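You operate a simulated robot arm through the tools that you are given. There is no shell and no other tool. Be economical: measure what you need, move in short steps, check, and stop when the job is done.

Carry out the task below with a simulated two-armed robot. There is one attempt and no reset: what you move stays moved.

## Task
Wipe up the spill on the top of the long processor with the rag and put it back.

It is judged by the outcome, as a careful person would: the job done as asked, and still so three seconds after it is handed in. It fails if anything else is knocked over, pushed out of place, dropped, spilled or broken.

## Robot
Two 7-joint arms with two-finger grippers on one trunk, on a base that drives. Base frame: it is fixed to the floor where the robot stands at the start and does not move with it; the origin is under the middle of the robot, x ahead of it, y to its left, z up. Units: m, degrees, N and s.
The left shoulder is at the start at [0.05, 0.216, 1.246], the right one opposite. With the tool pointing down near the work surface each hand reaches from about 0.24 to 0.8 m from the robot's upright axis, wherever it stands, measured 20 degrees to its own side. Payload 3.18 kg a hand.
The tool frame of a hand sits at the grasp point between the pads (the TCP): z along the fingers, y along the line on which they close. The tips reach 0.03 m beyond it. The gripper opens to 0.144 m. The gripper's body begins 0.103 m behind the TCP.
Orientation is told as [roll, pitch, yaw] about the base's x, y, z axes, in that order, counted from this pose: with the fingers straight down and closing along the base's y, the tool's x points along the base's -x, its y along +y and its z along -z.

## Interface
- The arms move only by the tool nudge_tool. It takes "left_increments", "right_increments" or both (then of equal length, played together; a hand with none holds still); each is a list of rows, each an object of numbers (a shift or turn left out is 0, a gripper value left out holds the last): "x", "y", "z": the shift along the base's x, y, z in units of 30 mm (1.0 is 30 mm); "ax", "ay", "az": the turn, a rotation vector about the base's x, y, z in units of 6 degrees (1.0 is 6 degrees); "claw": the opening in per cent of the stroke, from 0 (shut) to 100 (fully open). In form: [{"x": .., "y": .., "z": .., "ax": .., "ay": .., "az": .., "claw": ..}, ...]. A call has 1 to 20 rows; each row shifts and turns the commanded pose from where the row before left it. A call with a number of a shift or a turn outside -1 to 1 is refused whole. Rows are played at 5 a second. More than 0.05 m and 8.6 degrees between two rows, or a gripper value outside its range, and nothing of the call is played. Where a pose cannot be reached the arm comes as near as it can. A force on the tool above 40 N (or 10 N above the force at the start of the call, whichever is more), or a blocked arm, ends the call early, and 0.2 s more pass. The fingers move at their own pace and stop on an object; they squeeze with about 27 N. The grip force told is the motor's: it shows also when the fingers shut on nothing. Time passes only in rows, and 0.2 s behind the last, so rows that do not move let the fingers close. It gives the time, the measured TCP pose, the force on the tool (base axes), the opening and the grip force at its end, in the units of the frame above (readings bear some noise), with the torque about the TCP (base axes, N m) and any sound that the robot's microphone picked up.
- Cameras (640 x 400 px; columns grow to the right, rows downward): "scene" is now at [0.115, 0.0507, 1.4419]; the picture's right is [0.56, -0.83, 0.00], its down [-0.41, -0.27, -0.87] and it looks along [0.72, 0.48, -0.49] (base axes); focal length 273 px, centre (320, 200). "left" rides on the left gripper at [0.076, -0.016, -0.143] in its tool frame; the picture's right is [0.21, 0.98, 0.00], its down [-0.84, 0.18, -0.51] and it looks along [-0.50, 0.11, 0.86] (tool axes); focal length 218 px, centre (320, 200). "right" rides on the right gripper at [0.076, 0.016, -0.143] in its tool frame; the picture's right is [-0.21, 0.98, 0.00], its down [-0.84, -0.18, -0.51] and it looks along [-0.50, -0.11, 0.86] (tool axes); focal length 218 px, centre (320, 200). There is no depth. A picture from a camera that has moved, and an enlarged one, comes with that camera's place and axes in the base frame and with its lens.
- grab_frame(camera): a new picture of that camera. It takes no simulated time.
- slide_trunk(by): slides the trunk up (or, below 0, down) by that many m; the arms and the scene camera ride with it, the base frame stays. It gives what a move gives, with no picture.
- roll_base(legs): drives the robot by 1 to 6 legs, each [ahead, left, turn to the left] in m, m and degrees, along the robot's own axes; the way and the turn of a leg run together, so that a leg with both is an arc; at most 1.5 m and 180 degrees a leg. The arms and the cameras ride along, it lands a little off, and it stops where it bumps. It gives what a move gives.
- turn_head(pan, tilt): turns the head with the scene camera to pan (to the left, within 80 degrees either way) and tilt (down, from -29 to 69), counted from straight ahead of the robot. It gives what a move gives.
- enlarge(camera, box): a new picture of the part [left, top, right, bottom] of that camera's present view, enlarged. It takes no simulated time.
- job_done(): hands the job in; it is judged then, once.

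Work in short steps. Places have to be worked out from the pictures, the camera data and where the tool is seen: move nearer, look again, correct. Check each grasp and each placing, and mend what went wrong. You have 120 turns and 88 pictures in all, those below and enlarged ones among them. Open the grippers and draw the arms clear of the work before you hand the job in, unless the task says otherwise; then end with one line.

The tools are called after "Call:" as name(argument=value, ...) on one line, values as JSON. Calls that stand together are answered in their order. nudge_tool: Moves the arms, as the interface text tells. Its arguments: {"type":"object","properties":{"left_increments":{"type":"array","items":{"type":"object","properties":{"x":{"type":"number"},"y":{"type":"number"},"z":{"type":"number"},"ax":{"type":"number"},"ay":{"type":"number"},"az":{"type":"number"},"claw":{"type":"number"}}}},"right_increments":{"type":"array","items":{"type":"object","properties":{"x":{"type":"number"},"y":{"type":"number"},"z":{"type":"number"},"ax":{"type":"number"},"ay":{"type":"number"},"az":{"type":"number"},"claw":{"type":"number"}}}}},"required":[]} The other tools are called the same way: slide_trunk (by) slides the trunk up or down; roll_base (legs) drives the base; turn_head (pan, tilt) turns the head that bears the scene camera; grab_frame (camera) takes a picture; enlarge (camera, box) takes an enlarged picture of a part of a camera's view; job_done () hands the job in.

At the start:

```text
time_s: 0.0
left_ee_pos: [0.4165, 0.5637, 1.3101]
left_tool_rot: [0.0, 0.0, 0.0]
left_ft_force: [-0.5, -0.1, -1.0]
left_torque: [-0.02, 0.02, -0.01]
left_width: 0.1439
left_grasp_force: 0.0
right_ee_pos: [0.3433, 0.0095, 1.2249]
right_tool_rot: [0.1, 0.1, 0.0]
right_ft_force: [0.9, 0.1, 0.0]
right_torque: [0.0, -0.01, 0.0]
right_width: 0.144
right_grasp_force: 0.0
trunk travel left (down, up): [-0.325, 0.044]
robot x, y, heading: [0.003, -0.0005, 0.1]
head pan, tilt: [33.8, 29.5]
```

scene: 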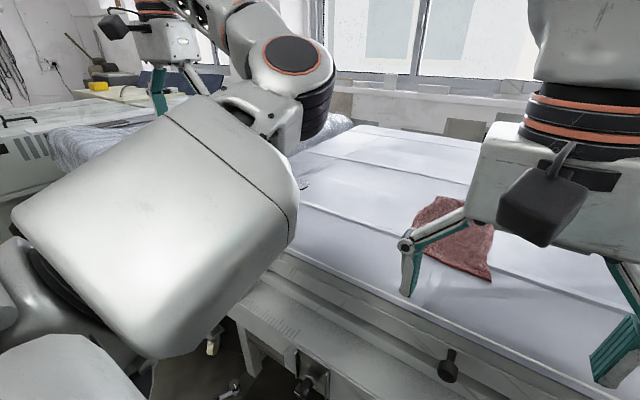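
right: 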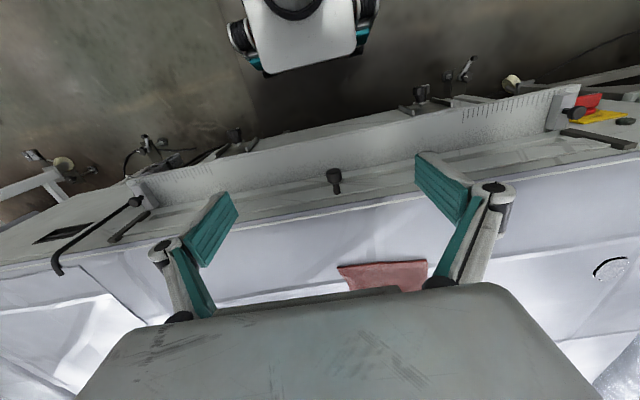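
left: 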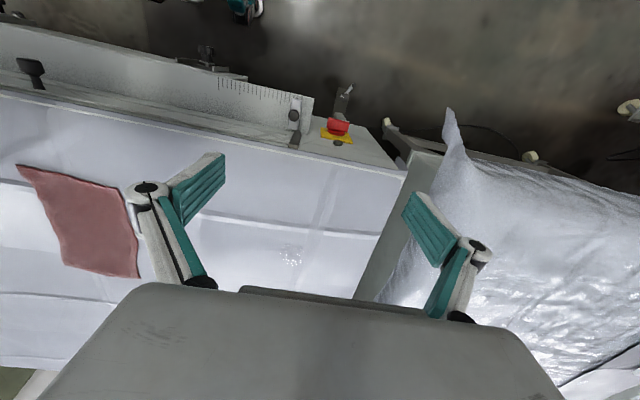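

The left view shows the rag near (0.78, 0.06) and a clear spill near (0.78, 0.57), with the top at z≈1.02. I'll look closer at both.

Call:
enlarge(camera="left", box=[0, 130, 400, 380])

Call:
turn_head(pan=10, tilt=45)

Call:
grab_frame(camera="scene")

```text
1.60 times, centred on (200, 255) of left
camera zoom: at [0.3394, 0.5453, 1.4515], right [-0.21, 0.98, 0.0], down [0.84, 0.18, 0.51], along [0.5, 0.11, -0.86], focal length 349 px, centre (512, 112)
```

zoom: 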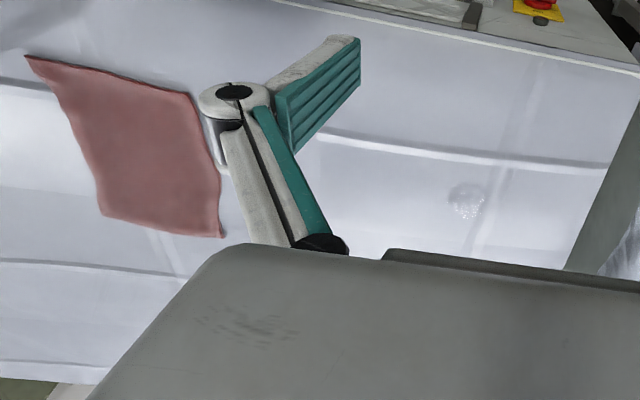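

```text
time_s: 0.9
left_ee_pos: [0.416, 0.5625, 1.3107]
left_tool_rot: [0.0, 0.0, 0.0]
left_ft_force: [0.5, -0.4, -0.7]
left_torque: [-0.01, 0.02, 0.01]
left_width: 0.1438
left_grasp_force: 0.0
right_ee_pos: [0.3432, 0.0097, 1.2242]
right_tool_rot: [0.0, 0.1, -0.1]
right_ft_force: [-0.2, -0.3, 0.2]
right_torque: [-0.03, -0.02, 0.02]
right_width: 0.1441
right_grasp_force: 0.0
trunk travel left (down, up): [-0.325, 0.044]
robot x, y, heading: [0.0002, 0.0021, -0.0]
head pan, tilt: [10.0, 45.0]
```

```text
83 pictures are left
camera scene: at [0.1197, 0.0145, 1.4186], right [0.17, -0.98, 0.0], down [-0.7, -0.12, -0.71], along [0.7, 0.12, -0.71], focal length 273 px, centre (320, 200)
```

scene: 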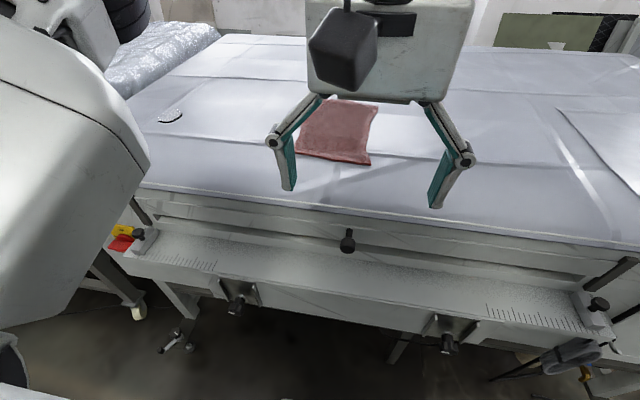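

The spill (0.79, 0.58) is out of reach from here and the rag spans x 0.645–0.95, y −0.03–0.155. I'll check whether the base has room to go ahead.

Call:
turn_head(pan=0, tilt=69)

Call:
grab_frame(camera="scene")

Call:
turn_head(pan=50, tilt=55)

Call:
grab_frame(camera="scene")

```text
time_s: 1.8
left_ee_pos: [0.4161, 0.563, 1.3103]
left_tool_rot: [0.0, 0.1, 0.1]
left_ft_force: [0.4, 1.0, -0.1]
left_torque: [-0.03, -0.02, -0.02]
left_width: 0.1438
left_grasp_force: 0.1
right_ee_pos: [0.3426, 0.0095, 1.2229]
right_tool_rot: [0.0, 0.1, -0.1]
right_ft_force: [0.7, -0.3, 0.0]
right_torque: [0.02, -0.01, -0.01]
right_width: 0.1437
right_grasp_force: 0.0
trunk travel left (down, up): [-0.325, 0.044]
robot x, y, heading: [0.0032, 0.0006, -0.0]
head pan, tilt: [0.0, 68.8]
```

```text
82 pictures are left
camera scene: at [0.0956, 0.0003, 1.3897], right [0.0, -1.0, 0.0], down [-0.93, 0.0, -0.36], along [0.36, 0.0, -0.93], focal length 273 px, centre (320, 200)
```

scene: 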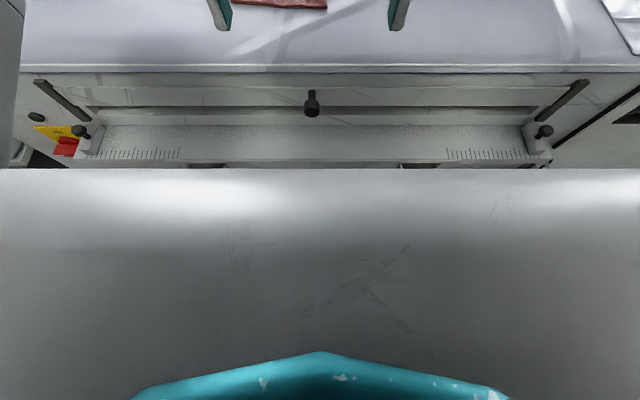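

```text
time_s: 2.9
left_ee_pos: [0.4154, 0.5626, 1.3095]
left_tool_rot: [-0.1, 0.0, -0.1]
left_ft_force: [-0.3, 0.2, 0.3]
left_torque: [-0.02, 0.04, 0.03]
left_width: 0.1442
left_grasp_force: 0.1
right_ee_pos: [0.3426, 0.0101, 1.2253]
right_tool_rot: [0.0, 0.0, 0.0]
right_ft_force: [-0.7, -0.3, 1.1]
right_torque: [0.02, -0.01, 0.01]
right_width: 0.1438
right_grasp_force: 0.0
trunk travel left (down, up): [-0.325, 0.044]
robot x, y, heading: [-0.0035, -0.0001, -0.1]
head pan, tilt: [50.0, 55.0]
```

```text
81 pictures are left
camera scene: at [0.0861, 0.0555, 1.4051], right [0.77, -0.64, 0.0], down [-0.53, -0.63, -0.57], along [0.37, 0.44, -0.82], focal length 273 px, centre (320, 200)
```

scene: 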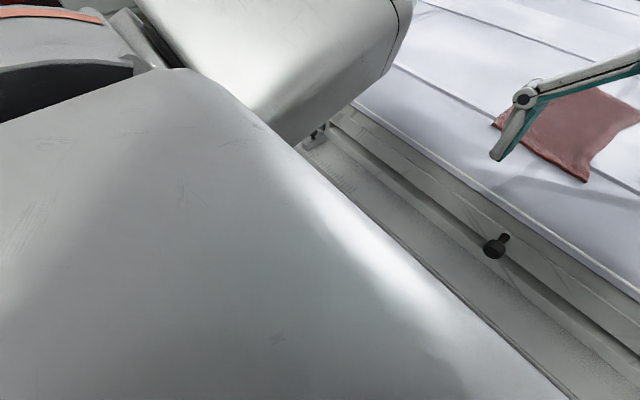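

The machine's front ledge is at x≈0.4 and its legs lie further back, so there's room. I'll drive ahead 0.10 m to bring the rag and spill into reach.

Call:
roll_base(legs=[[0.1, 0, 0]])

Call:
turn_head(pan=10, tilt=45)

Call:
grab_frame(camera="scene")

Call:
grab_frame(camera="right")

```text
time_s: 4.1
left_ee_pos: [0.5166, 0.5627, 1.3109]
left_tool_rot: [0.1, 0.1, -0.1]
left_ft_force: [0.5, 0.3, -0.8]
left_torque: [0.01, 0.05, 0.01]
left_width: 0.144
left_grasp_force: 0.0
right_ee_pos: [0.4419, 0.0084, 1.2239]
right_tool_rot: [0.0, 0.0, -0.2]
right_ft_force: [0.3, 0.2, -0.4]
right_torque: [0.0, 0.03, -0.03]
right_width: 0.1439
right_grasp_force: 0.0
trunk travel left (down, up): [-0.325, 0.044]
robot x, y, heading: [0.0985, -0.0015, -0.1]
head pan, tilt: [50.0, 55.0]
```

```text
time_s: 5.2
left_ee_pos: [0.5161, 0.5622, 1.31]
left_tool_rot: [0.0, 0.0, 0.0]
left_ft_force: [0.9, 0.4, -0.1]
left_torque: [0.02, -0.03, 0.0]
left_width: 0.1439
left_grasp_force: 0.0
right_ee_pos: [0.4425, 0.0085, 1.2235]
right_tool_rot: [0.0, 0.1, -0.1]
right_ft_force: [0.0, 0.2, -0.5]
right_torque: [0.02, -0.01, 0.04]
right_width: 0.144
right_grasp_force: 0.1
trunk travel left (down, up): [-0.325, 0.044]
robot x, y, heading: [0.097, -0.0022, -0.3]
head pan, tilt: [10.0, 45.0]
```

```text
80 pictures are left
camera scene: at [0.2194, 0.0142, 1.4185], right [0.17, -0.98, 0.0], down [-0.7, -0.12, -0.71], along [0.7, 0.12, -0.71], focal length 273 px, centre (320, 200)
```

scene: 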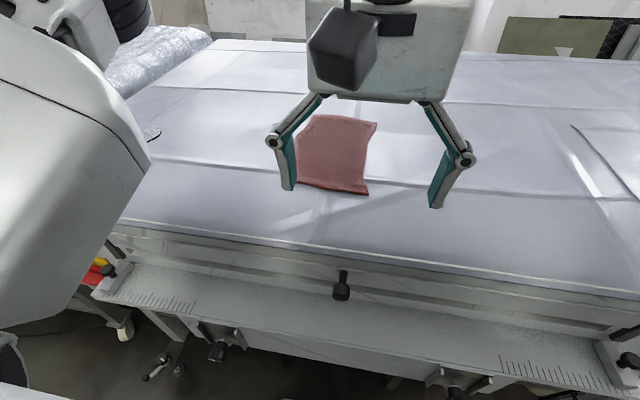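

```text
79 pictures are left
camera right: at [0.3661, 0.0266, 1.3666], right [0.21, 0.98, 0.0], down [0.84, -0.18, 0.51], along [0.49, -0.11, -0.86], focal length 218 px, centre (320, 200)
```

right: 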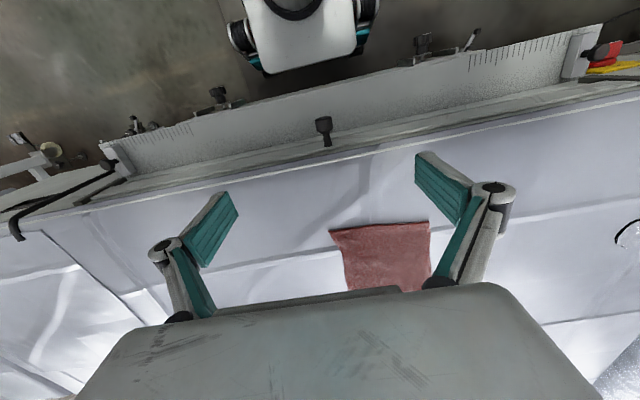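

The rag spans roughly x 0.65–0.97, y −0.02–0.145 with its centre near (0.80, 0.065). I'll move the right arm out of the way to the right, then bring the left hand over the rag.

Call:
nudge_tool(right_increments=[{"y": -1}, {"y": -1}, {"y": -1}, {"y": -1}, {"y": -1}, {"y": -1}, {"y": -1}, {"y": -1}, {"y": -1}, {"y": -1}])

Call:
nudge_tool(left_increments=[{"y": -1, "x": 0.5}, {"y": -1, "x": 0.5}, {"y": -1, "x": 0.5}, {"y": -1, "x": 0.5}, {"y": -1, "x": 0.5}, {"y": -1, "x": 0.5}, {"y": -1, "x": 0.5}, {"y": -1, "x": 0.5}, {"y": -1, "x": 0.5}, {"y": -1, "x": 0.5}, {"y": -1, "x": 0.5}, {"y": -1, "x": 0.5}, {"y": -1}, {"y": -1}, {"y": -1}, {"y": -1}])

Call:
grab_frame(camera="left")

Call:
grab_frame(camera="scene")

```text
time_s: 7.4
left_ee_pos: [0.5154, 0.561, 1.3114]
left_tool_rot: [0.1, -0.1, -0.1]
left_ft_force: [0.2, -0.8, 0.2]
left_torque: [0.04, -0.01, -0.07]
left_width: 0.1439
left_grasp_force: 0.1
right_ee_pos: [0.4421, -0.2933, 1.2246]
right_tool_rot: [0.1, 0.1, -0.1]
right_ft_force: [0.5, -1.2, 0.2]
right_torque: [0.03, -0.03, 0.02]
right_width: 0.1441
right_grasp_force: 0.1
trunk travel left (down, up): [-0.325, 0.044]
robot x, y, heading: [0.0979, -0.0033, 0.0]
head pan, tilt: [10.0, 45.0]
```

```text
time_s: 8.3
left_ee_pos: [0.5263, 0.5373, 1.2942]
left_tool_rot: [-1.5, 1.4, 10.4]
left_ft_force: [0.5, 0.4, -0.1]
left_torque: [0.0, 0.01, 0.01]
left_width: 0.1444
left_grasp_force: 0.1
right_ee_pos: [0.4431, -0.2912, 1.2249]
right_tool_rot: [0.0, 0.2, -0.2]
right_ft_force: [0.3, 1.1, 0.5]
right_torque: [0.02, -0.02, -0.01]
right_width: 0.1437
right_grasp_force: 0.1
trunk travel left (down, up): [-0.325, 0.044]
robot x, y, heading: [0.0996, 0.0006, -0.1]
head pan, tilt: [10.0, 45.0]
stopped in row 4 (left hand): the arm was blocked; the commanded pose is now the measured one
```

```text
78 pictures are left
camera left: at [0.4571, 0.5096, 1.4373], right [-0.38, 0.92, -0.02], down [0.81, 0.34, 0.48], along [0.45, 0.17, -0.88], focal length 218 px, centre (320, 200)
```

left: 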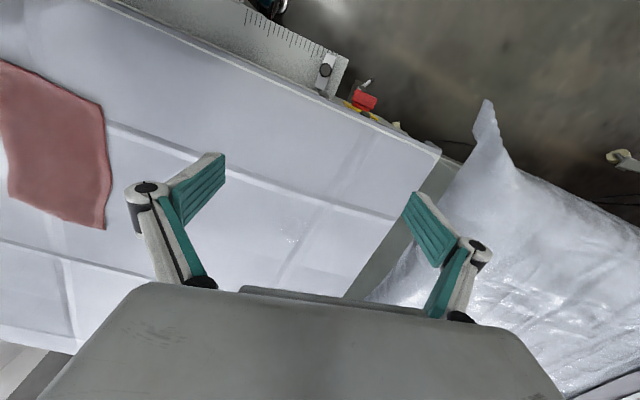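

```text
77 pictures are left
camera scene: at [0.2194, 0.0143, 1.4185], right [0.17, -0.99, 0.0], down [-0.7, -0.12, -0.71], along [0.7, 0.12, -0.71], focal length 273 px, centre (320, 200)
```

scene: 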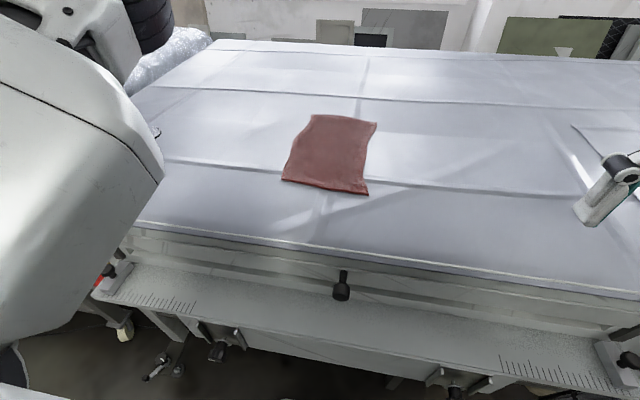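

The left arm blocked (likely a joint limit or its own body). I'll straighten the hand, reach forward first, then go inward.

Call:
nudge_tool(left_increments=[{"x": 0.5, "az": -0.6}, {"x": 0.8, "az": -0.6, "ax": 0.25}, {"x": 1, "az": -0.5, "ay": -0.2}, {"x": 1}, {"x": 1}, {"x": 1}])

```text
time_s: 9.7
left_ee_pos: [0.6888, 0.5342, 1.2926]
left_tool_rot: [-0.1, 0.0, -0.3]
left_ft_force: [-0.7, -0.5, -0.6]
left_torque: [-0.04, 0.02, -0.01]
left_width: 0.1442
left_grasp_force: 0.0
right_ee_pos: [0.4433, -0.2906, 1.2251]
right_tool_rot: [0.0, 0.0, -0.1]
right_ft_force: [0.1, 0.3, 0.4]
right_torque: [-0.04, 0.04, 0.03]
right_width: 0.1441
right_grasp_force: 0.1
trunk travel left (down, up): [-0.325, 0.044]
robot x, y, heading: [0.0974, 0.0034, 0.1]
head pan, tilt: [10.0, 45.0]
```

That worked. Now inward along −y at this distance.

Call:
nudge_tool(left_increments=[{"y": -1}, {"y": -1}, {"y": -1}, {"y": -1}, {"y": -1}, {"y": -1}, {"y": -1}, {"y": -1}])

Call:
grab_frame(camera="scene")

```text
time_s: 10.8
left_ee_pos: [0.6573, 0.4984, 1.2783]
left_tool_rot: [-1.8, 1.4, 10.0]
left_ft_force: [0.2, 0.2, 0.7]
left_torque: [-0.02, 0.01, 0.0]
left_width: 0.1439
left_grasp_force: 0.0
right_ee_pos: [0.4425, -0.2904, 1.2257]
right_tool_rot: [0.0, 0.1, -0.1]
right_ft_force: [0.0, 0.6, -0.3]
right_torque: [-0.04, -0.01, -0.02]
right_width: 0.144
right_grasp_force: 0.0
trunk travel left (down, up): [-0.325, 0.044]
robot x, y, heading: [0.0978, 0.0021, -0.1]
head pan, tilt: [10.0, 45.0]
stopped in row 5 (left hand): the arm was blocked; the commanded pose is now the measured one
```

```text
76 pictures are left
camera scene: at [0.2193, 0.0152, 1.4185], right [0.17, -0.98, 0.0], down [-0.7, -0.12, -0.71], along [0.7, 0.12, -0.71], focal length 273 px, centre (320, 200)
```

scene: 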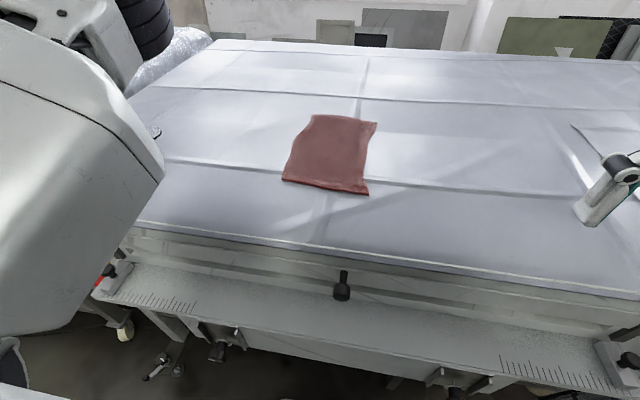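

The left shoulder seems to be at its limit reaching inward. Turning the base right by 30° will bring the left hand, which is well above the table, over the rag.

Call:
nudge_tool(left_increments=[{"y": 0.5, "az": -0.8}, {"y": 0.5, "az": -0.8}])

Call:
roll_base(legs=[[0, 0, -15], [0, 0, -15]])

Call:
turn_head(pan=35, tilt=45)

Call:
grab_frame(camera="scene")

Call:
grab_frame(camera="left")

```text
time_s: 11.4
left_ee_pos: [0.6598, 0.5213, 1.2814]
left_tool_rot: [-1.9, 1.2, -0.1]
left_ft_force: [-0.3, 0.5, -0.5]
left_torque: [-0.05, 0.02, 0.04]
left_width: 0.1441
left_grasp_force: 0.2
right_ee_pos: [0.4424, -0.2907, 1.2243]
right_tool_rot: [-0.1, 0.1, 0.0]
right_ft_force: [0.0, -0.2, -0.9]
right_torque: [-0.02, 0.01, 0.01]
right_width: 0.1441
right_grasp_force: 0.0
trunk travel left (down, up): [-0.325, 0.044]
robot x, y, heading: [0.0991, -0.0011, 0.2]
head pan, tilt: [10.0, 45.0]
```

```text
time_s: 13.6
left_ee_pos: [0.8458, 0.169, 1.2814]
left_tool_rot: [-1.8, 1.3, -30.3]
left_ft_force: [-1.2, 0.1, 0.2]
left_torque: [0.02, -0.02, -0.02]
left_width: 0.1439
left_grasp_force: 0.1
right_ee_pos: [0.2494, -0.4234, 1.2254]
right_tool_rot: [0.1, 0.1, -30.3]
right_ft_force: [-0.1, -0.2, 0.3]
right_torque: [0.02, 0.0, 0.02]
right_width: 0.1441
right_grasp_force: 0.0
trunk travel left (down, up): [-0.325, 0.044]
robot x, y, heading: [0.0988, -0.0003, -30.3]
head pan, tilt: [10.0, 45.0]
```

```text
time_s: 14.5
left_ee_pos: [0.846, 0.1708, 1.2799]
left_tool_rot: [-1.8, 1.4, -30.2]
left_ft_force: [1.0, 0.9, -0.6]
left_torque: [0.0, -0.02, -0.02]
left_width: 0.1439
left_grasp_force: 0.1
right_ee_pos: [0.249, -0.4231, 1.2254]
right_tool_rot: [0.0, 0.1, -30.3]
right_ft_force: [-0.6, -0.5, 0.9]
right_torque: [0.02, -0.03, 0.07]
right_width: 0.1439
right_grasp_force: 0.1
trunk travel left (down, up): [-0.325, 0.044]
robot x, y, heading: [0.0995, -0.0001, -30.3]
head pan, tilt: [35.0, 45.0]
```

```text
75 pictures are left
camera scene: at [0.2147, -0.0133, 1.4185], right [0.08, -1.0, 0.0], down [-0.7, -0.06, -0.71], along [0.7, 0.06, -0.71], focal length 273 px, centre (320, 200)
```

scene: 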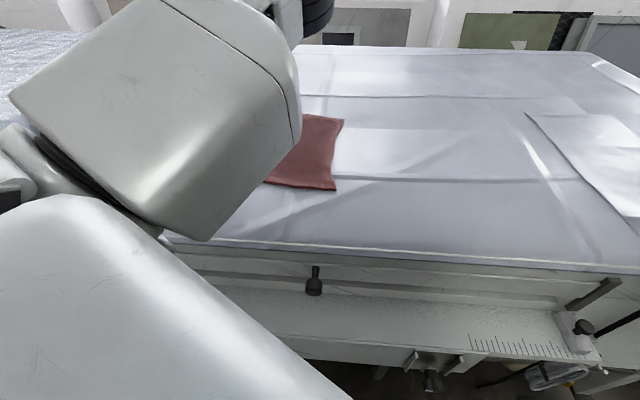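

```text
74 pictures are left
camera left: at [0.7765, 0.1944, 1.4238], right [0.31, 0.95, -0.03], down [0.84, -0.26, 0.48], along [0.45, -0.17, -0.88], focal length 218 px, centre (320, 200)
```

left: 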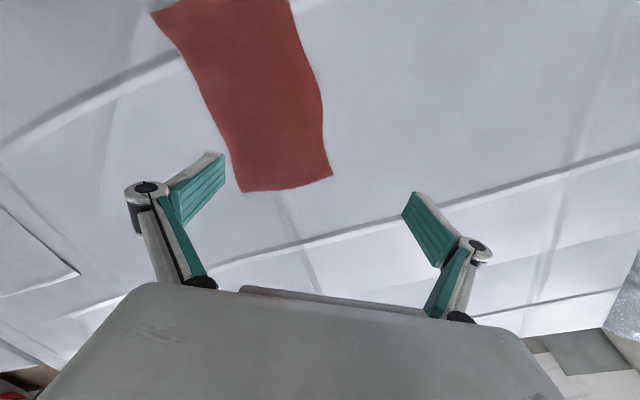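

The rag centre comes out at about (0.78, 0.065). I'll shift the robot 0.12 m to its right so the hand is over the rag without hitting that limit.

Call:
roll_base(legs=[[0, -0.12, 0]])

Call:
nudge_tool(left_increments=[{"ax": 0.3, "ay": -0.2, "z": -0.8, "claw": 60}, {"z": -0.8}, {"z": -0.8}])

Call:
grab_frame(camera="left")

```text
time_s: 16.2
left_ee_pos: [0.7845, 0.0672, 1.2804]
left_tool_rot: [-1.7, 1.3, -30.2]
left_ft_force: [-0.1, -0.2, 0.5]
left_torque: [0.0, -0.02, 0.03]
left_width: 0.1439
left_grasp_force: 0.1
right_ee_pos: [0.1896, -0.5265, 1.2243]
right_tool_rot: [0.0, 0.1, -30.2]
right_ft_force: [-0.1, -0.2, -0.8]
right_torque: [0.02, 0.01, 0.02]
right_width: 0.144
right_grasp_force: 0.1
trunk travel left (down, up): [-0.325, 0.044]
robot x, y, heading: [0.0383, -0.1011, -30.2]
head pan, tilt: [35.0, 45.0]
```

```text
time_s: 17.0
left_ee_pos: [0.7869, 0.0689, 1.208]
left_tool_rot: [0.3, 1.3, -30.1]
left_ft_force: [-0.3, 0.3, -0.7]
left_torque: [0.03, 0.02, 0.02]
left_width: 0.0863
left_grasp_force: 0.2
right_ee_pos: [0.1909, -0.5266, 1.2246]
right_tool_rot: [0.0, 0.2, -30.3]
right_ft_force: [0.6, 0.9, 0.7]
right_torque: [-0.02, 0.01, -0.02]
right_width: 0.1441
right_grasp_force: 0.0
trunk travel left (down, up): [-0.325, 0.044]
robot x, y, heading: [0.0386, -0.1036, -30.4]
head pan, tilt: [35.0, 45.0]
```

```text
73 pictures are left
camera left: at [0.7149, 0.0885, 1.3508], right [0.31, 0.95, 0.01], down [0.83, -0.28, 0.49], along [0.47, -0.14, -0.87], focal length 218 px, centre (320, 200)
```

left: 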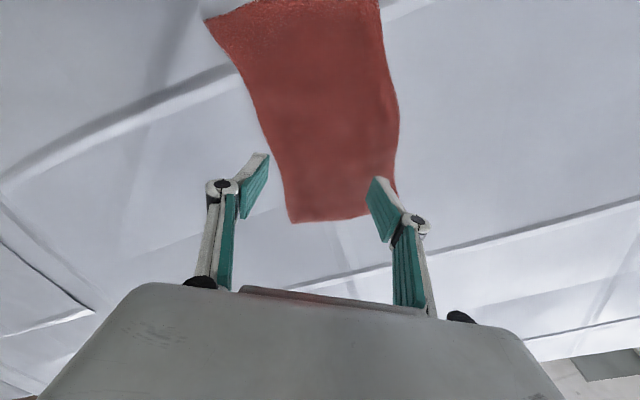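

The TCP projects onto the middle of the rag. I'll descend, slowing near the surface and watching the force.

Call:
nudge_tool(left_increments=[{"z": -1, "ay": -0.2}, {"z": -1}, {"z": -1}, {"z": -0.7}, {"z": -0.3}])

Call:
grab_frame(camera="left")

```text
time_s: 18.2
left_ee_pos: [0.7864, 0.0674, 1.0875]
left_tool_rot: [0.9, 0.2, -30.2]
left_ft_force: [0.3, -1.2, -0.1]
left_torque: [-0.02, 0.02, 0.0]
left_width: 0.0863
left_grasp_force: 0.1
right_ee_pos: [0.189, -0.5258, 1.2241]
right_tool_rot: [-0.1, 0.1, -30.3]
right_ft_force: [0.2, -0.3, 0.1]
right_torque: [-0.01, -0.01, -0.02]
right_width: 0.144
right_grasp_force: 0.1
trunk travel left (down, up): [-0.325, 0.044]
robot x, y, heading: [0.0376, -0.1018, -30.4]
head pan, tilt: [35.0, 45.0]
```

```text
72 pictures are left
camera left: at [0.7108, 0.088, 1.2285], right [0.31, 0.95, 0.02], down [0.82, -0.28, 0.51], along [0.49, -0.15, -0.86], focal length 218 px, centre (320, 200)
```

left: 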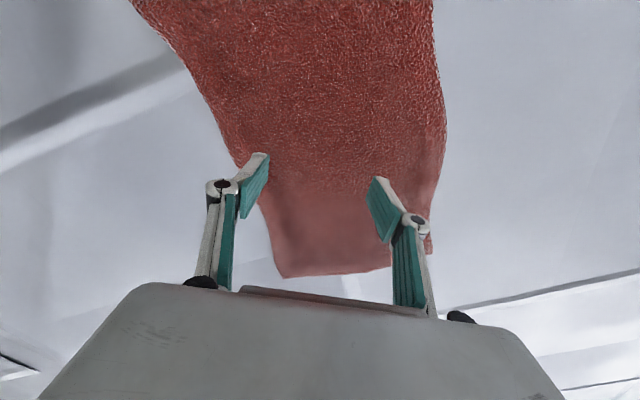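

Tips are around 1.057, still clear of the surface. I'll lower in small steps until contact shows.

Call:
nudge_tool(left_increments=[{"z": -0.4}, {"z": -0.3}, {"z": -0.2}, {"z": -0.2}])

```text
time_s: 19.2
left_ee_pos: [0.7867, 0.0682, 1.0555]
left_tool_rot: [1.0, 0.1, -30.2]
left_ft_force: [0.6, -0.2, 7.3]
left_torque: [-0.03, -0.01, 0.0]
left_width: 0.0932
left_grasp_force: 0.1
right_ee_pos: [0.1894, -0.5254, 1.2247]
right_tool_rot: [0.0, 0.0, -30.3]
right_ft_force: [0.2, -0.4, 0.1]
right_torque: [-0.01, -0.01, -0.01]
right_width: 0.144
right_grasp_force: 0.1
trunk travel left (down, up): [-0.325, 0.044]
robot x, y, heading: [0.0391, -0.1028, -30.3]
head pan, tilt: [35.0, 45.0]
```

Contact at TCP z≈1.056 with 7 N (so the top is ≈1.025). I'll close the fingers here to gather a fold.

Call:
nudge_tool(left_increments=[{"claw": 30}, {"claw": 0}, {"claw": 0}, {"claw": 0}, {"claw": 0}])

Call:
grab_frame(camera="left")

```text
time_s: 19.7
left_ee_pos: [0.7878, 0.0691, 1.0669]
left_tool_rot: [1.7, -0.9, -29.9]
left_ft_force: [-5.1, 1.8, 41.8]
left_torque: [-0.03, 0.1, 0.01]
left_width: 0.0049
left_grasp_force: 26.6
right_ee_pos: [0.1879, -0.5255, 1.2244]
right_tool_rot: [0.1, -0.1, -30.3]
right_ft_force: [-0.1, 1.1, -0.6]
right_torque: [0.0, 0.01, 0.0]
right_width: 0.1442
right_grasp_force: 0.0
trunk travel left (down, up): [-0.325, 0.044]
robot x, y, heading: [0.0419, -0.1012, -30.3]
head pan, tilt: [35.0, 45.0]
stopped in row 2 (left hand): the force on the tool passed its limit at 47 N (the readings are from after the stop); the commanded pose is now the measured one
```

```text
71 pictures are left
camera left: at [0.709, 0.0882, 1.2066], right [0.31, 0.95, 0.03], down [0.81, -0.27, 0.53], along [0.51, -0.14, -0.85], focal length 218 px, centre (320, 200)
```

left: 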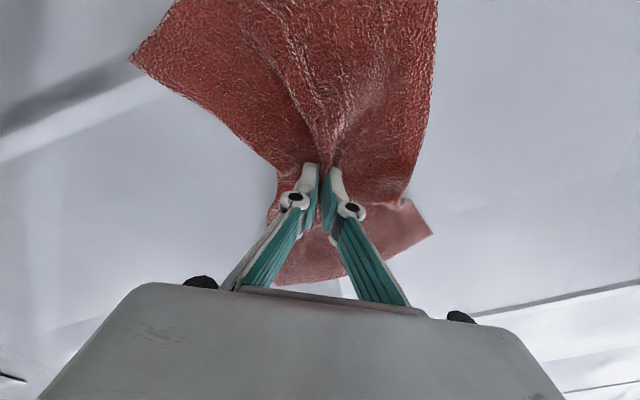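

The fingers hold a fold (5 mm, 27 N). I'll lift up and check the grasp.

Call:
nudge_tool(left_increments=[{"z": 0.5}, {"z": 1}, {"z": 1}, {"z": 1}, {"z": 1}, {"z": 1}])

Call:
grab_frame(camera="left")

Call:
grab_frame(camera="scene")

```text
time_s: 21.1
left_ee_pos: [0.7879, 0.0693, 1.2255]
left_tool_rot: [1.3, -0.3, -30.1]
left_ft_force: [-0.6, 0.5, -0.7]
left_torque: [0.0, -0.03, -0.01]
left_width: 0.005
left_grasp_force: 27.6
right_ee_pos: [0.1891, -0.5249, 1.2254]
right_tool_rot: [0.1, 0.2, -30.2]
right_ft_force: [-0.4, 0.7, 0.2]
right_torque: [0.04, -0.01, 0.02]
right_width: 0.144
right_grasp_force: 0.0
trunk travel left (down, up): [-0.325, 0.044]
robot x, y, heading: [0.038, -0.1009, -30.2]
head pan, tilt: [35.0, 45.0]
```

```text
70 pictures are left
camera left: at [0.7109, 0.0903, 1.3652], right [0.31, 0.95, 0.02], down [0.81, -0.27, 0.52], along [0.5, -0.14, -0.86], focal length 218 px, centre (320, 200)
```

left: 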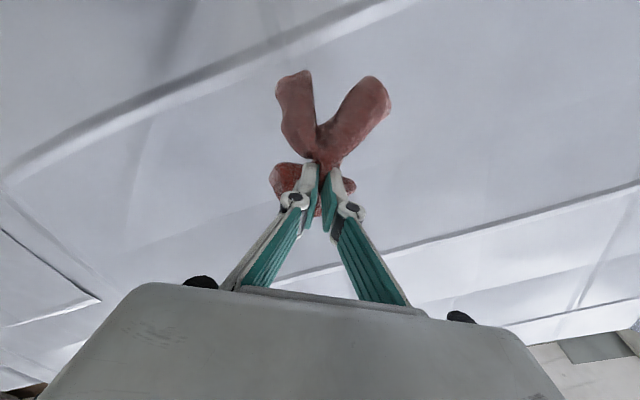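

```text
69 pictures are left
camera scene: at [0.1544, -0.1153, 1.4186], right [0.08, -1.0, 0.0], down [-0.7, -0.06, -0.71], along [0.71, 0.06, -0.71], focal length 273 px, centre (320, 200)
```

scene: 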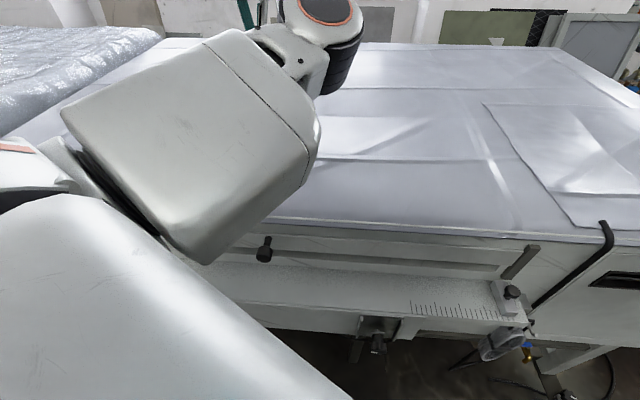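

The rag is held as a hanging bunch. I'll raise it further and drive so the hand comes over the spill: turn left 13°, then slide left.

Call:
nudge_tool(left_increments=[{"z": 1}, {"z": 1}])

Call:
roll_base(legs=[[0, 0, 13], [-0.03, 0.325, 0]])

Call:
turn_head(pan=45, tilt=35)

Call:
grab_frame(camera="left")

Call:
grab_frame(camera="scene")

```text
time_s: 21.7
left_ee_pos: [0.7887, 0.0689, 1.2869]
left_tool_rot: [1.1, -0.4, -30.1]
left_ft_force: [-0.4, -0.5, -0.6]
left_torque: [-0.02, 0.0, -0.04]
left_width: 0.005
left_grasp_force: 26.4
right_ee_pos: [0.1885, -0.5253, 1.2252]
right_tool_rot: [0.0, 0.2, -30.4]
right_ft_force: [0.2, -0.2, 0.4]
right_torque: [0.01, 0.0, 0.02]
right_width: 0.144
right_grasp_force: 0.0
trunk travel left (down, up): [-0.325, 0.044]
robot x, y, heading: [0.042, -0.1034, -30.0]
head pan, tilt: [35.0, 45.0]
```

```text
time_s: 25.9
left_ee_pos: [0.7971, 0.5505, 1.2863]
left_tool_rot: [1.2, -0.4, -17.0]
left_ft_force: [0.6, -0.1, -0.7]
left_torque: [0.03, -0.01, -0.01]
left_width: 0.0056
left_grasp_force: 24.7
right_ee_pos: [0.3489, -0.1645, 1.2244]
right_tool_rot: [0.0, 0.1, -17.1]
right_ft_force: [0.8, -0.2, 0.3]
right_torque: [0.0, -0.03, -0.03]
right_width: 0.1437
right_grasp_force: 0.3
trunk travel left (down, up): [-0.325, 0.044]
robot x, y, heading: [0.1079, 0.2142, -17.2]
head pan, tilt: [35.0, 45.0]
```

```text
time_s: 26.6
left_ee_pos: [0.7978, 0.5498, 1.2868]
left_tool_rot: [1.2, -0.4, -17.0]
left_ft_force: [-0.7, -0.2, -1.1]
left_torque: [0.0, -0.01, 0.0]
left_width: 0.0068
left_grasp_force: 28.9
right_ee_pos: [0.3486, -0.164, 1.2233]
right_tool_rot: [0.1, 0.2, -17.2]
right_ft_force: [-0.4, -0.2, 0.0]
right_torque: [0.01, 0.02, -0.01]
right_width: 0.1441
right_grasp_force: 0.1
trunk travel left (down, up): [-0.325, 0.044]
robot x, y, heading: [0.1103, 0.2129, -16.8]
head pan, tilt: [45.0, 35.0]
```

```text
68 pictures are left
camera left: at [0.7173, 0.5523, 1.4267], right [0.09, 1.0, 0.02], down [0.85, -0.08, 0.52], along [0.52, -0.03, -0.86], focal length 218 px, centre (320, 200)
```

left: 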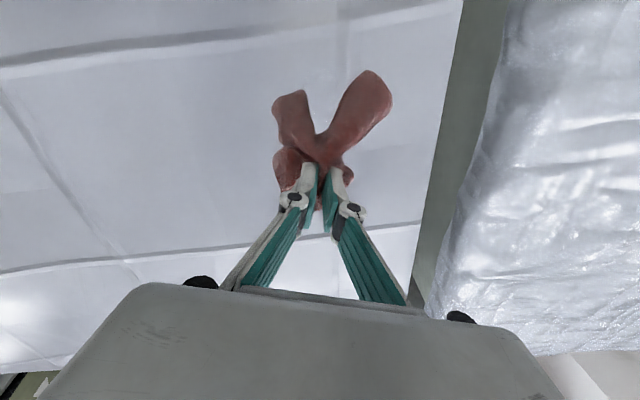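

```text
67 pictures are left
camera scene: at [0.2224, 0.2434, 1.4333], right [0.47, -0.88, 0.0], down [-0.51, -0.27, -0.82], along [0.72, 0.38, -0.57], focal length 273 px, centre (320, 200)
```

scene: 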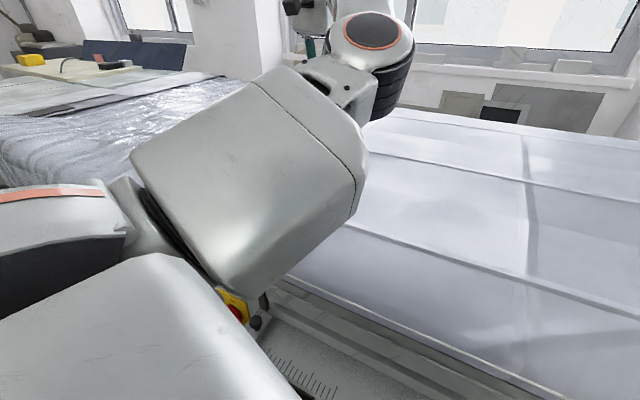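

The spill should lie right behind the rag in this view. I'll zoom in to confirm.

Call:
enlarge(camera="left", box=[200, 20, 440, 170])

```text
2.67 times, centred on (320, 95) of left
camera zoom: at [0.7173, 0.5523, 1.4267], right [0.09, 1.0, 0.02], down [0.85, -0.08, 0.52], along [0.52, -0.03, -0.86], focal length 582 px, centre (320, 480)
```

zoom: 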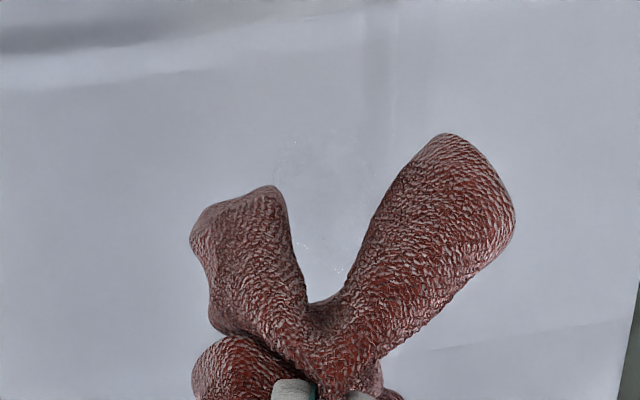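

The faint spill shows at about (0.765, 0.56), ~8 cm across. I'll lower the rag onto it.

Call:
nudge_tool(left_increments=[{"x": -0.5, "y": 0.2, "z": -1}, {"x": -0.3, "z": -1}, {"z": -1}, {"z": -1}, {"z": -1}, {"z": -1}, {"z": -0.5}])

Call:
grab_frame(camera="left")

```text
time_s: 28.2
left_ee_pos: [0.7744, 0.5557, 1.093]
left_tool_rot: [1.2, -0.5, -17.1]
left_ft_force: [0.3, -1.8, 2.2]
left_torque: [-0.06, 0.0, -0.01]
left_width: 0.0039
left_grasp_force: 24.9
right_ee_pos: [0.3495, -0.1648, 1.2225]
right_tool_rot: [0.0, 0.0, -17.2]
right_ft_force: [-1.1, -0.6, 0.0]
right_torque: [-0.02, 0.03, -0.02]
right_width: 0.1439
right_grasp_force: 0.0
trunk travel left (down, up): [-0.325, 0.044]
robot x, y, heading: [0.1062, 0.2155, -17.2]
head pan, tilt: [45.0, 35.0]
```

```text
65 pictures are left
camera left: at [0.6937, 0.5581, 1.232], right [0.09, 1.0, 0.02], down [0.85, -0.09, 0.52], along [0.52, -0.03, -0.86], focal length 218 px, centre (320, 200)
```

left: 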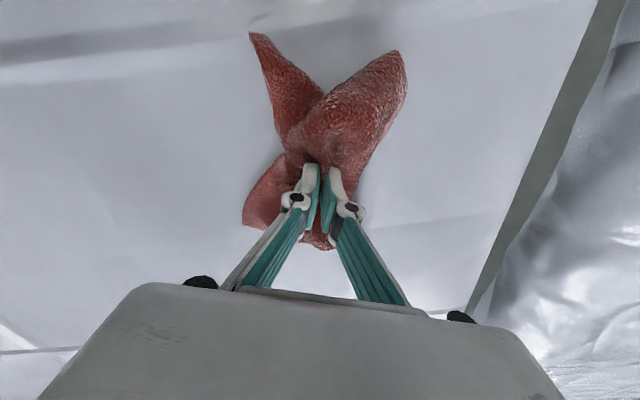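

The rag is touching down (2 N). I'll press a bit further.

Call:
nudge_tool(left_increments=[{"z": -0.4}, {"z": -0.3}])

```text
time_s: 28.8
left_ee_pos: [0.7723, 0.5561, 1.0742]
left_tool_rot: [1.4, -0.7, -17.1]
left_ft_force: [2.9, 1.0, 17.2]
left_torque: [0.03, -0.03, -0.02]
left_width: 0.0054
left_grasp_force: 30.4
right_ee_pos: [0.3475, -0.1645, 1.2247]
right_tool_rot: [0.1, 0.0, -17.2]
right_ft_force: [-0.9, 0.6, 0.2]
right_torque: [-0.01, 0.01, 0.0]
right_width: 0.1441
right_grasp_force: 0.1
trunk travel left (down, up): [-0.325, 0.044]
robot x, y, heading: [0.1084, 0.2158, -17.2]
head pan, tilt: [45.0, 35.0]
```

17 N of press is ample. I'll wipe back and forth over the spill area with overlapping strokes.

Call:
nudge_tool(left_increments=[{"z": 0.1}, {"y": -0.9}, {"y": -0.9}, {"x": 0.6}, {"y": 0.9}, {"y": 0.9}, {"y": 0.9}, {"y": 0.9}, {"x": -0.6}, {"y": -0.9}, {"y": -0.9}, {"y": -0.9}, {"y": -0.9}, {"x": -0.6}, {"y": 0.9}, {"y": 0.9}, {"y": 0.9}, {"y": 0.9}])

Call:
grab_frame(camera="left")

```text
time_s: 32.6
left_ee_pos: [0.7552, 0.6086, 1.0727]
left_tool_rot: [1.2, -0.5, -17.0]
left_ft_force: [2.0, -0.8, 8.0]
left_torque: [-0.02, -0.05, 0.01]
left_width: 0.0051
left_grasp_force: 27.0
right_ee_pos: [0.3482, -0.1635, 1.2256]
right_tool_rot: [0.0, 0.1, -17.2]
right_ft_force: [-1.2, 0.3, -0.4]
right_torque: [-0.03, -0.01, -0.02]
right_width: 0.1439
right_grasp_force: 0.2
trunk travel left (down, up): [-0.325, 0.044]
robot x, y, heading: [0.1026, 0.2138, -17.1]
head pan, tilt: [45.0, 35.0]
```

```text
64 pictures are left
camera left: at [0.6743, 0.6118, 1.2132], right [0.09, 1.0, 0.02], down [0.85, -0.09, 0.52], along [0.52, -0.03, -0.86], focal length 218 px, centre (320, 200)
```

left: 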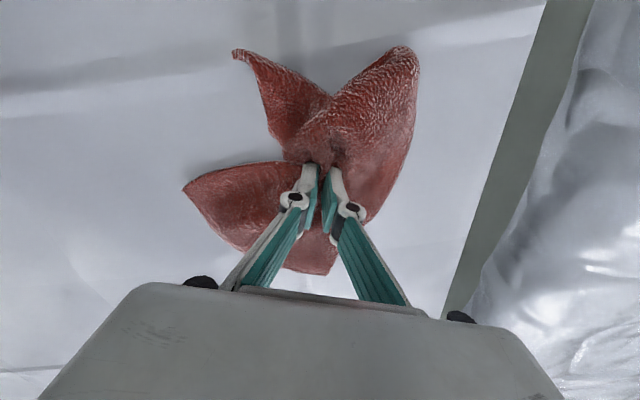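

The raster went smoothly. I'll do another set along x over the nearer half, then lift and inspect.

Call:
nudge_tool(left_increments=[{"x": -0.7}, {"y": -0.9}, {"y": -0.9}, {"y": -0.9}, {"x": 0.9}, {"x": 0.9}, {"x": 0.9}, {"y": 0.7}, {"x": -0.9}, {"x": -0.9}, {"x": -0.9}, {"y": 0.7}, {"x": 0.9}, {"x": 0.9}, {"x": 0.9}, {"y": 0.7}, {"x": -0.9}, {"x": -0.9}, {"x": -0.9}])

Call:
nudge_tool(left_increments=[{"z": 1}, {"z": 1}, {"z": 1}, {"z": 1}, {"z": 1}, {"z": 1}, {"z": 1}, {"z": 0.5}])

Call:
grab_frame(camera="left")

```text
time_s: 36.6
left_ee_pos: [0.7326, 0.5915, 1.0739]
left_tool_rot: [1.4, -0.3, -17.1]
left_ft_force: [0.0, -0.6, 3.9]
left_torque: [-0.01, -0.01, 0.03]
left_width: 0.0047
left_grasp_force: 25.1
right_ee_pos: [0.3483, -0.1638, 1.2243]
right_tool_rot: [0.0, 0.1, -17.2]
right_ft_force: [0.0, 0.7, -0.4]
right_torque: [0.04, -0.01, -0.02]
right_width: 0.1441
right_grasp_force: 0.2
trunk travel left (down, up): [-0.325, 0.044]
robot x, y, heading: [0.1093, 0.2174, -17.3]
head pan, tilt: [45.0, 35.0]
```

```text
time_s: 38.4
left_ee_pos: [0.7351, 0.5911, 1.3005]
left_tool_rot: [1.2, -0.5, -17.0]
left_ft_force: [0.6, -1.3, -0.2]
left_torque: [0.03, -0.01, -0.01]
left_width: 0.0059
left_grasp_force: 32.7
right_ee_pos: [0.349, -0.1659, 1.2245]
right_tool_rot: [0.0, 0.0, -17.1]
right_ft_force: [0.2, 0.1, 0.3]
right_torque: [0.01, 0.04, -0.02]
right_width: 0.144
right_grasp_force: 0.2
trunk travel left (down, up): [-0.325, 0.044]
robot x, y, heading: [0.1065, 0.2141, -17.3]
head pan, tilt: [45.0, 35.0]
```

```text
63 pictures are left
camera left: at [0.6544, 0.5935, 1.4401], right [0.09, 1.0, 0.02], down [0.85, -0.08, 0.52], along [0.52, -0.03, -0.86], focal length 218 px, centre (320, 200)
```

left: 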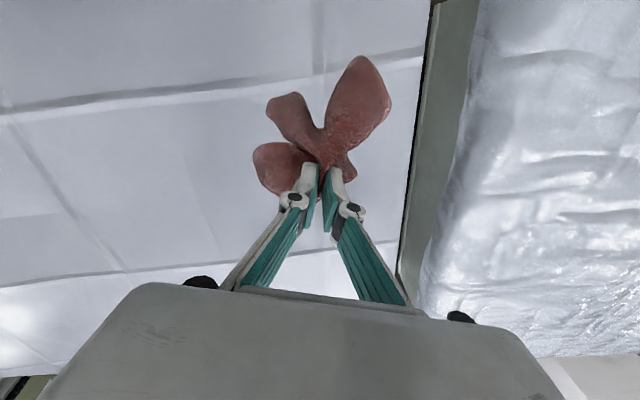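

The spill site is hidden behind the rag, so I'll shift the hand right and enlarge the view there.

Call:
nudge_tool(left_increments=[{"x": -0.9}, {"x": -0.9}, {"x": -0.9}, {"x": -0.9}, {"x": -0.9}])

Call:
enlarge(camera="left", box=[160, 60, 480, 260])

```text
time_s: 39.6
left_ee_pos: [0.5909, 0.6456, 1.2796]
left_tool_rot: [-2.3, 0.3, -8.8]
left_ft_force: [-0.5, -0.2, -0.3]
left_torque: [0.0, 0.02, -0.03]
left_width: 0.0047
left_grasp_force: 22.9
right_ee_pos: [0.3481, -0.1632, 1.2242]
right_tool_rot: [0.0, 0.1, -17.2]
right_ft_force: [0.0, -0.8, 0.7]
right_torque: [-0.03, -0.01, 0.01]
right_width: 0.1438
right_grasp_force: 0.1
trunk travel left (down, up): [-0.325, 0.044]
robot x, y, heading: [0.1048, 0.2157, -17.3]
head pan, tilt: [45.0, 35.0]
stopped in row 5 (left hand): the arm was blocked; the commanded pose is now the measured one
```

```text
2.00 times, centred on (320, 160) of left
camera zoom: at [0.5153, 0.6453, 1.4222], right [-0.05, 1.0, -0.04], down [0.87, 0.07, 0.5], along [0.5, -0.01, -0.87], focal length 436 px, centre (320, 280)
```

zoom: 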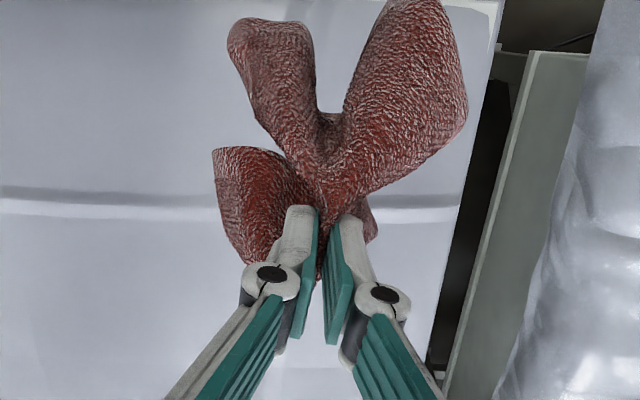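

The visible part looks clean. I'll restore the hand pose and start back, looking at the spill site from a clear angle.

Call:
nudge_tool(left_increments=[{"x": 0.9, "az": -0.5, "ax": 0.3}, {"x": 1, "az": -0.5, "ax": 0.3}, {"x": 1, "z": 0.3, "az": -0.4}, {"x": 1, "z": 0.3, "y": -0.3}, {"x": 1, "y": -0.5}, {"x": 1, "y": -0.5}])

Call:
roll_base(legs=[[0, -0.18, 0]])

Call:
turn_head(pan=50, tilt=35)

Call:
grab_frame(camera="scene")

Call:
grab_frame(camera="left")

```text
time_s: 41.0
left_ee_pos: [0.77, 0.6018, 1.2991]
left_tool_rot: [1.1, 0.8, -17.8]
left_ft_force: [0.4, -0.5, -1.2]
left_torque: [0.04, 0.03, -0.01]
left_width: 0.0062
left_grasp_force: 27.0
right_ee_pos: [0.3486, -0.1647, 1.2238]
right_tool_rot: [0.0, 0.1, -17.2]
right_ft_force: [0.5, -0.5, 0.4]
right_torque: [0.0, 0.01, -0.02]
right_width: 0.144
right_grasp_force: 0.0
trunk travel left (down, up): [-0.325, 0.044]
robot x, y, heading: [0.101, 0.216, -17.2]
head pan, tilt: [45.0, 35.0]
```

```text
time_s: 43.2
left_ee_pos: [0.7167, 0.4301, 1.2993]
left_tool_rot: [1.2, 0.8, -17.6]
left_ft_force: [0.2, -0.5, -0.5]
left_torque: [0.01, -0.01, -0.01]
left_width: 0.0044
left_grasp_force: 22.7
right_ee_pos: [0.2965, -0.3368, 1.2248]
right_tool_rot: [0.0, 0.1, -17.1]
right_ft_force: [0.1, 0.1, -1.1]
right_torque: [0.01, -0.01, -0.04]
right_width: 0.1442
right_grasp_force: 0.0
trunk travel left (down, up): [-0.325, 0.044]
robot x, y, heading: [0.0515, 0.0407, -17.3]
head pan, tilt: [45.0, 35.0]
```

```text
time_s: 43.8
left_ee_pos: [0.7172, 0.4303, 1.2992]
left_tool_rot: [1.2, 0.8, -17.6]
left_ft_force: [-0.4, 0.8, 1.8]
left_torque: [-0.06, -0.01, -0.01]
left_width: 0.0038
left_grasp_force: 25.4
right_ee_pos: [0.2962, -0.336, 1.2248]
right_tool_rot: [-0.1, 0.1, -17.2]
right_ft_force: [-0.1, 0.8, 0.3]
right_torque: [0.0, 0.02, 0.02]
right_width: 0.1443
right_grasp_force: 0.0
trunk travel left (down, up): [-0.325, 0.044]
robot x, y, heading: [0.05, 0.0404, -17.0]
head pan, tilt: [50.0, 35.0]
```

```text
61 pictures are left
camera scene: at [0.1652, 0.0775, 1.4334], right [0.54, -0.84, 0.0], down [-0.48, -0.31, -0.82], along [0.69, 0.44, -0.57], focal length 273 px, centre (320, 200)
```

scene: 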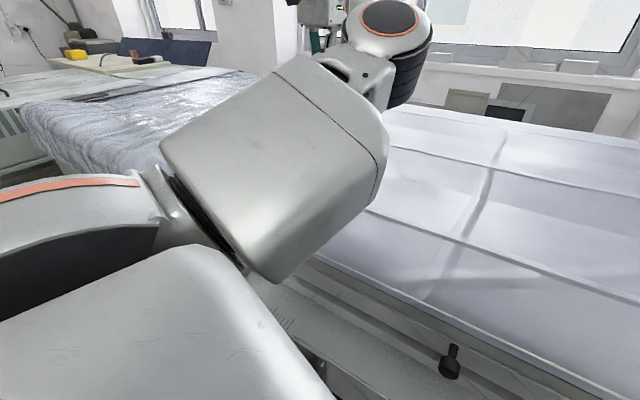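

```text
60 pictures are left
camera left: at [0.6398, 0.4323, 1.4411], right [0.1, 0.99, 0.02], down [0.86, -0.1, 0.5], along [0.5, -0.03, -0.87], focal length 218 px, centre (320, 200)
```

left: 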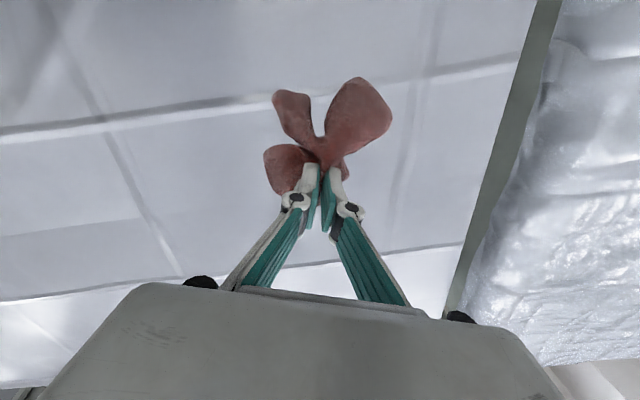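

The spill site should now appear near pixel (390, 144), in clear view; I'll zoom on it.

Call:
enlarge(camera="left", box=[320, 80, 480, 180])

```text
4.00 times, centred on (400, 130) of left
camera zoom: at [0.6398, 0.4323, 1.4411], right [0.1, 0.99, 0.02], down [0.86, -0.1, 0.5], along [0.5, -0.03, -0.87], focal length 873 px, centre (0, 480)
```

zoom: 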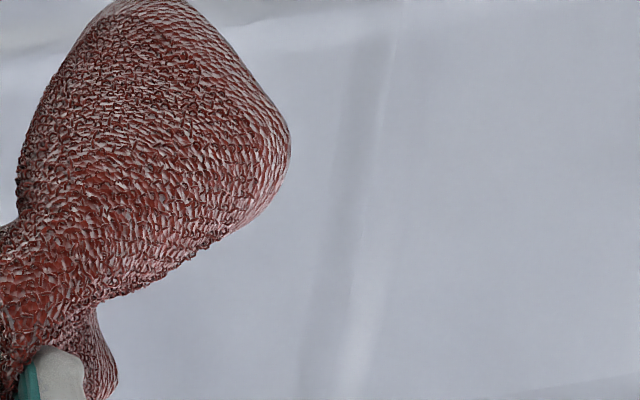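

The spill is gone. Now driving back to the picking stance so the rag can go back where it lay.

Call:
roll_base(legs=[[0.03, -0.14, 0], [0, 0, -13]])

Call:
grab_frame(camera="left")

```text
time_s: 46.5
left_ee_pos: [0.7753, 0.1247, 1.3]
left_tool_rot: [1.1, 0.8, -30.9]
left_ft_force: [-1.3, 0.2, -0.4]
left_torque: [-0.05, 0.02, 0.02]
left_width: 0.0041
left_grasp_force: 23.1
right_ee_pos: [0.1895, -0.5255, 1.2248]
right_tool_rot: [-0.1, 0.0, -30.4]
right_ft_force: [0.3, -0.4, 0.0]
right_torque: [0.0, -0.01, 0.03]
right_width: 0.1438
right_grasp_force: 0.0
trunk travel left (down, up): [-0.325, 0.044]
robot x, y, heading: [0.0407, -0.1017, -30.4]
head pan, tilt: [50.0, 35.0]
```

```text
58 pictures are left
camera left: at [0.701, 0.1452, 1.4411], right [0.32, 0.95, 0.02], down [0.82, -0.29, 0.5], along [0.48, -0.14, -0.87], focal length 218 px, centre (320, 200)
```

left: 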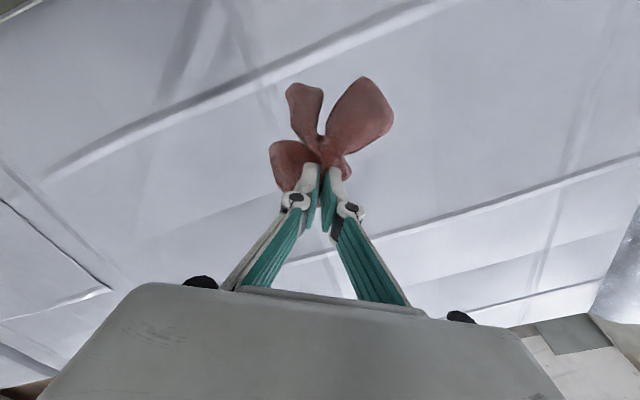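

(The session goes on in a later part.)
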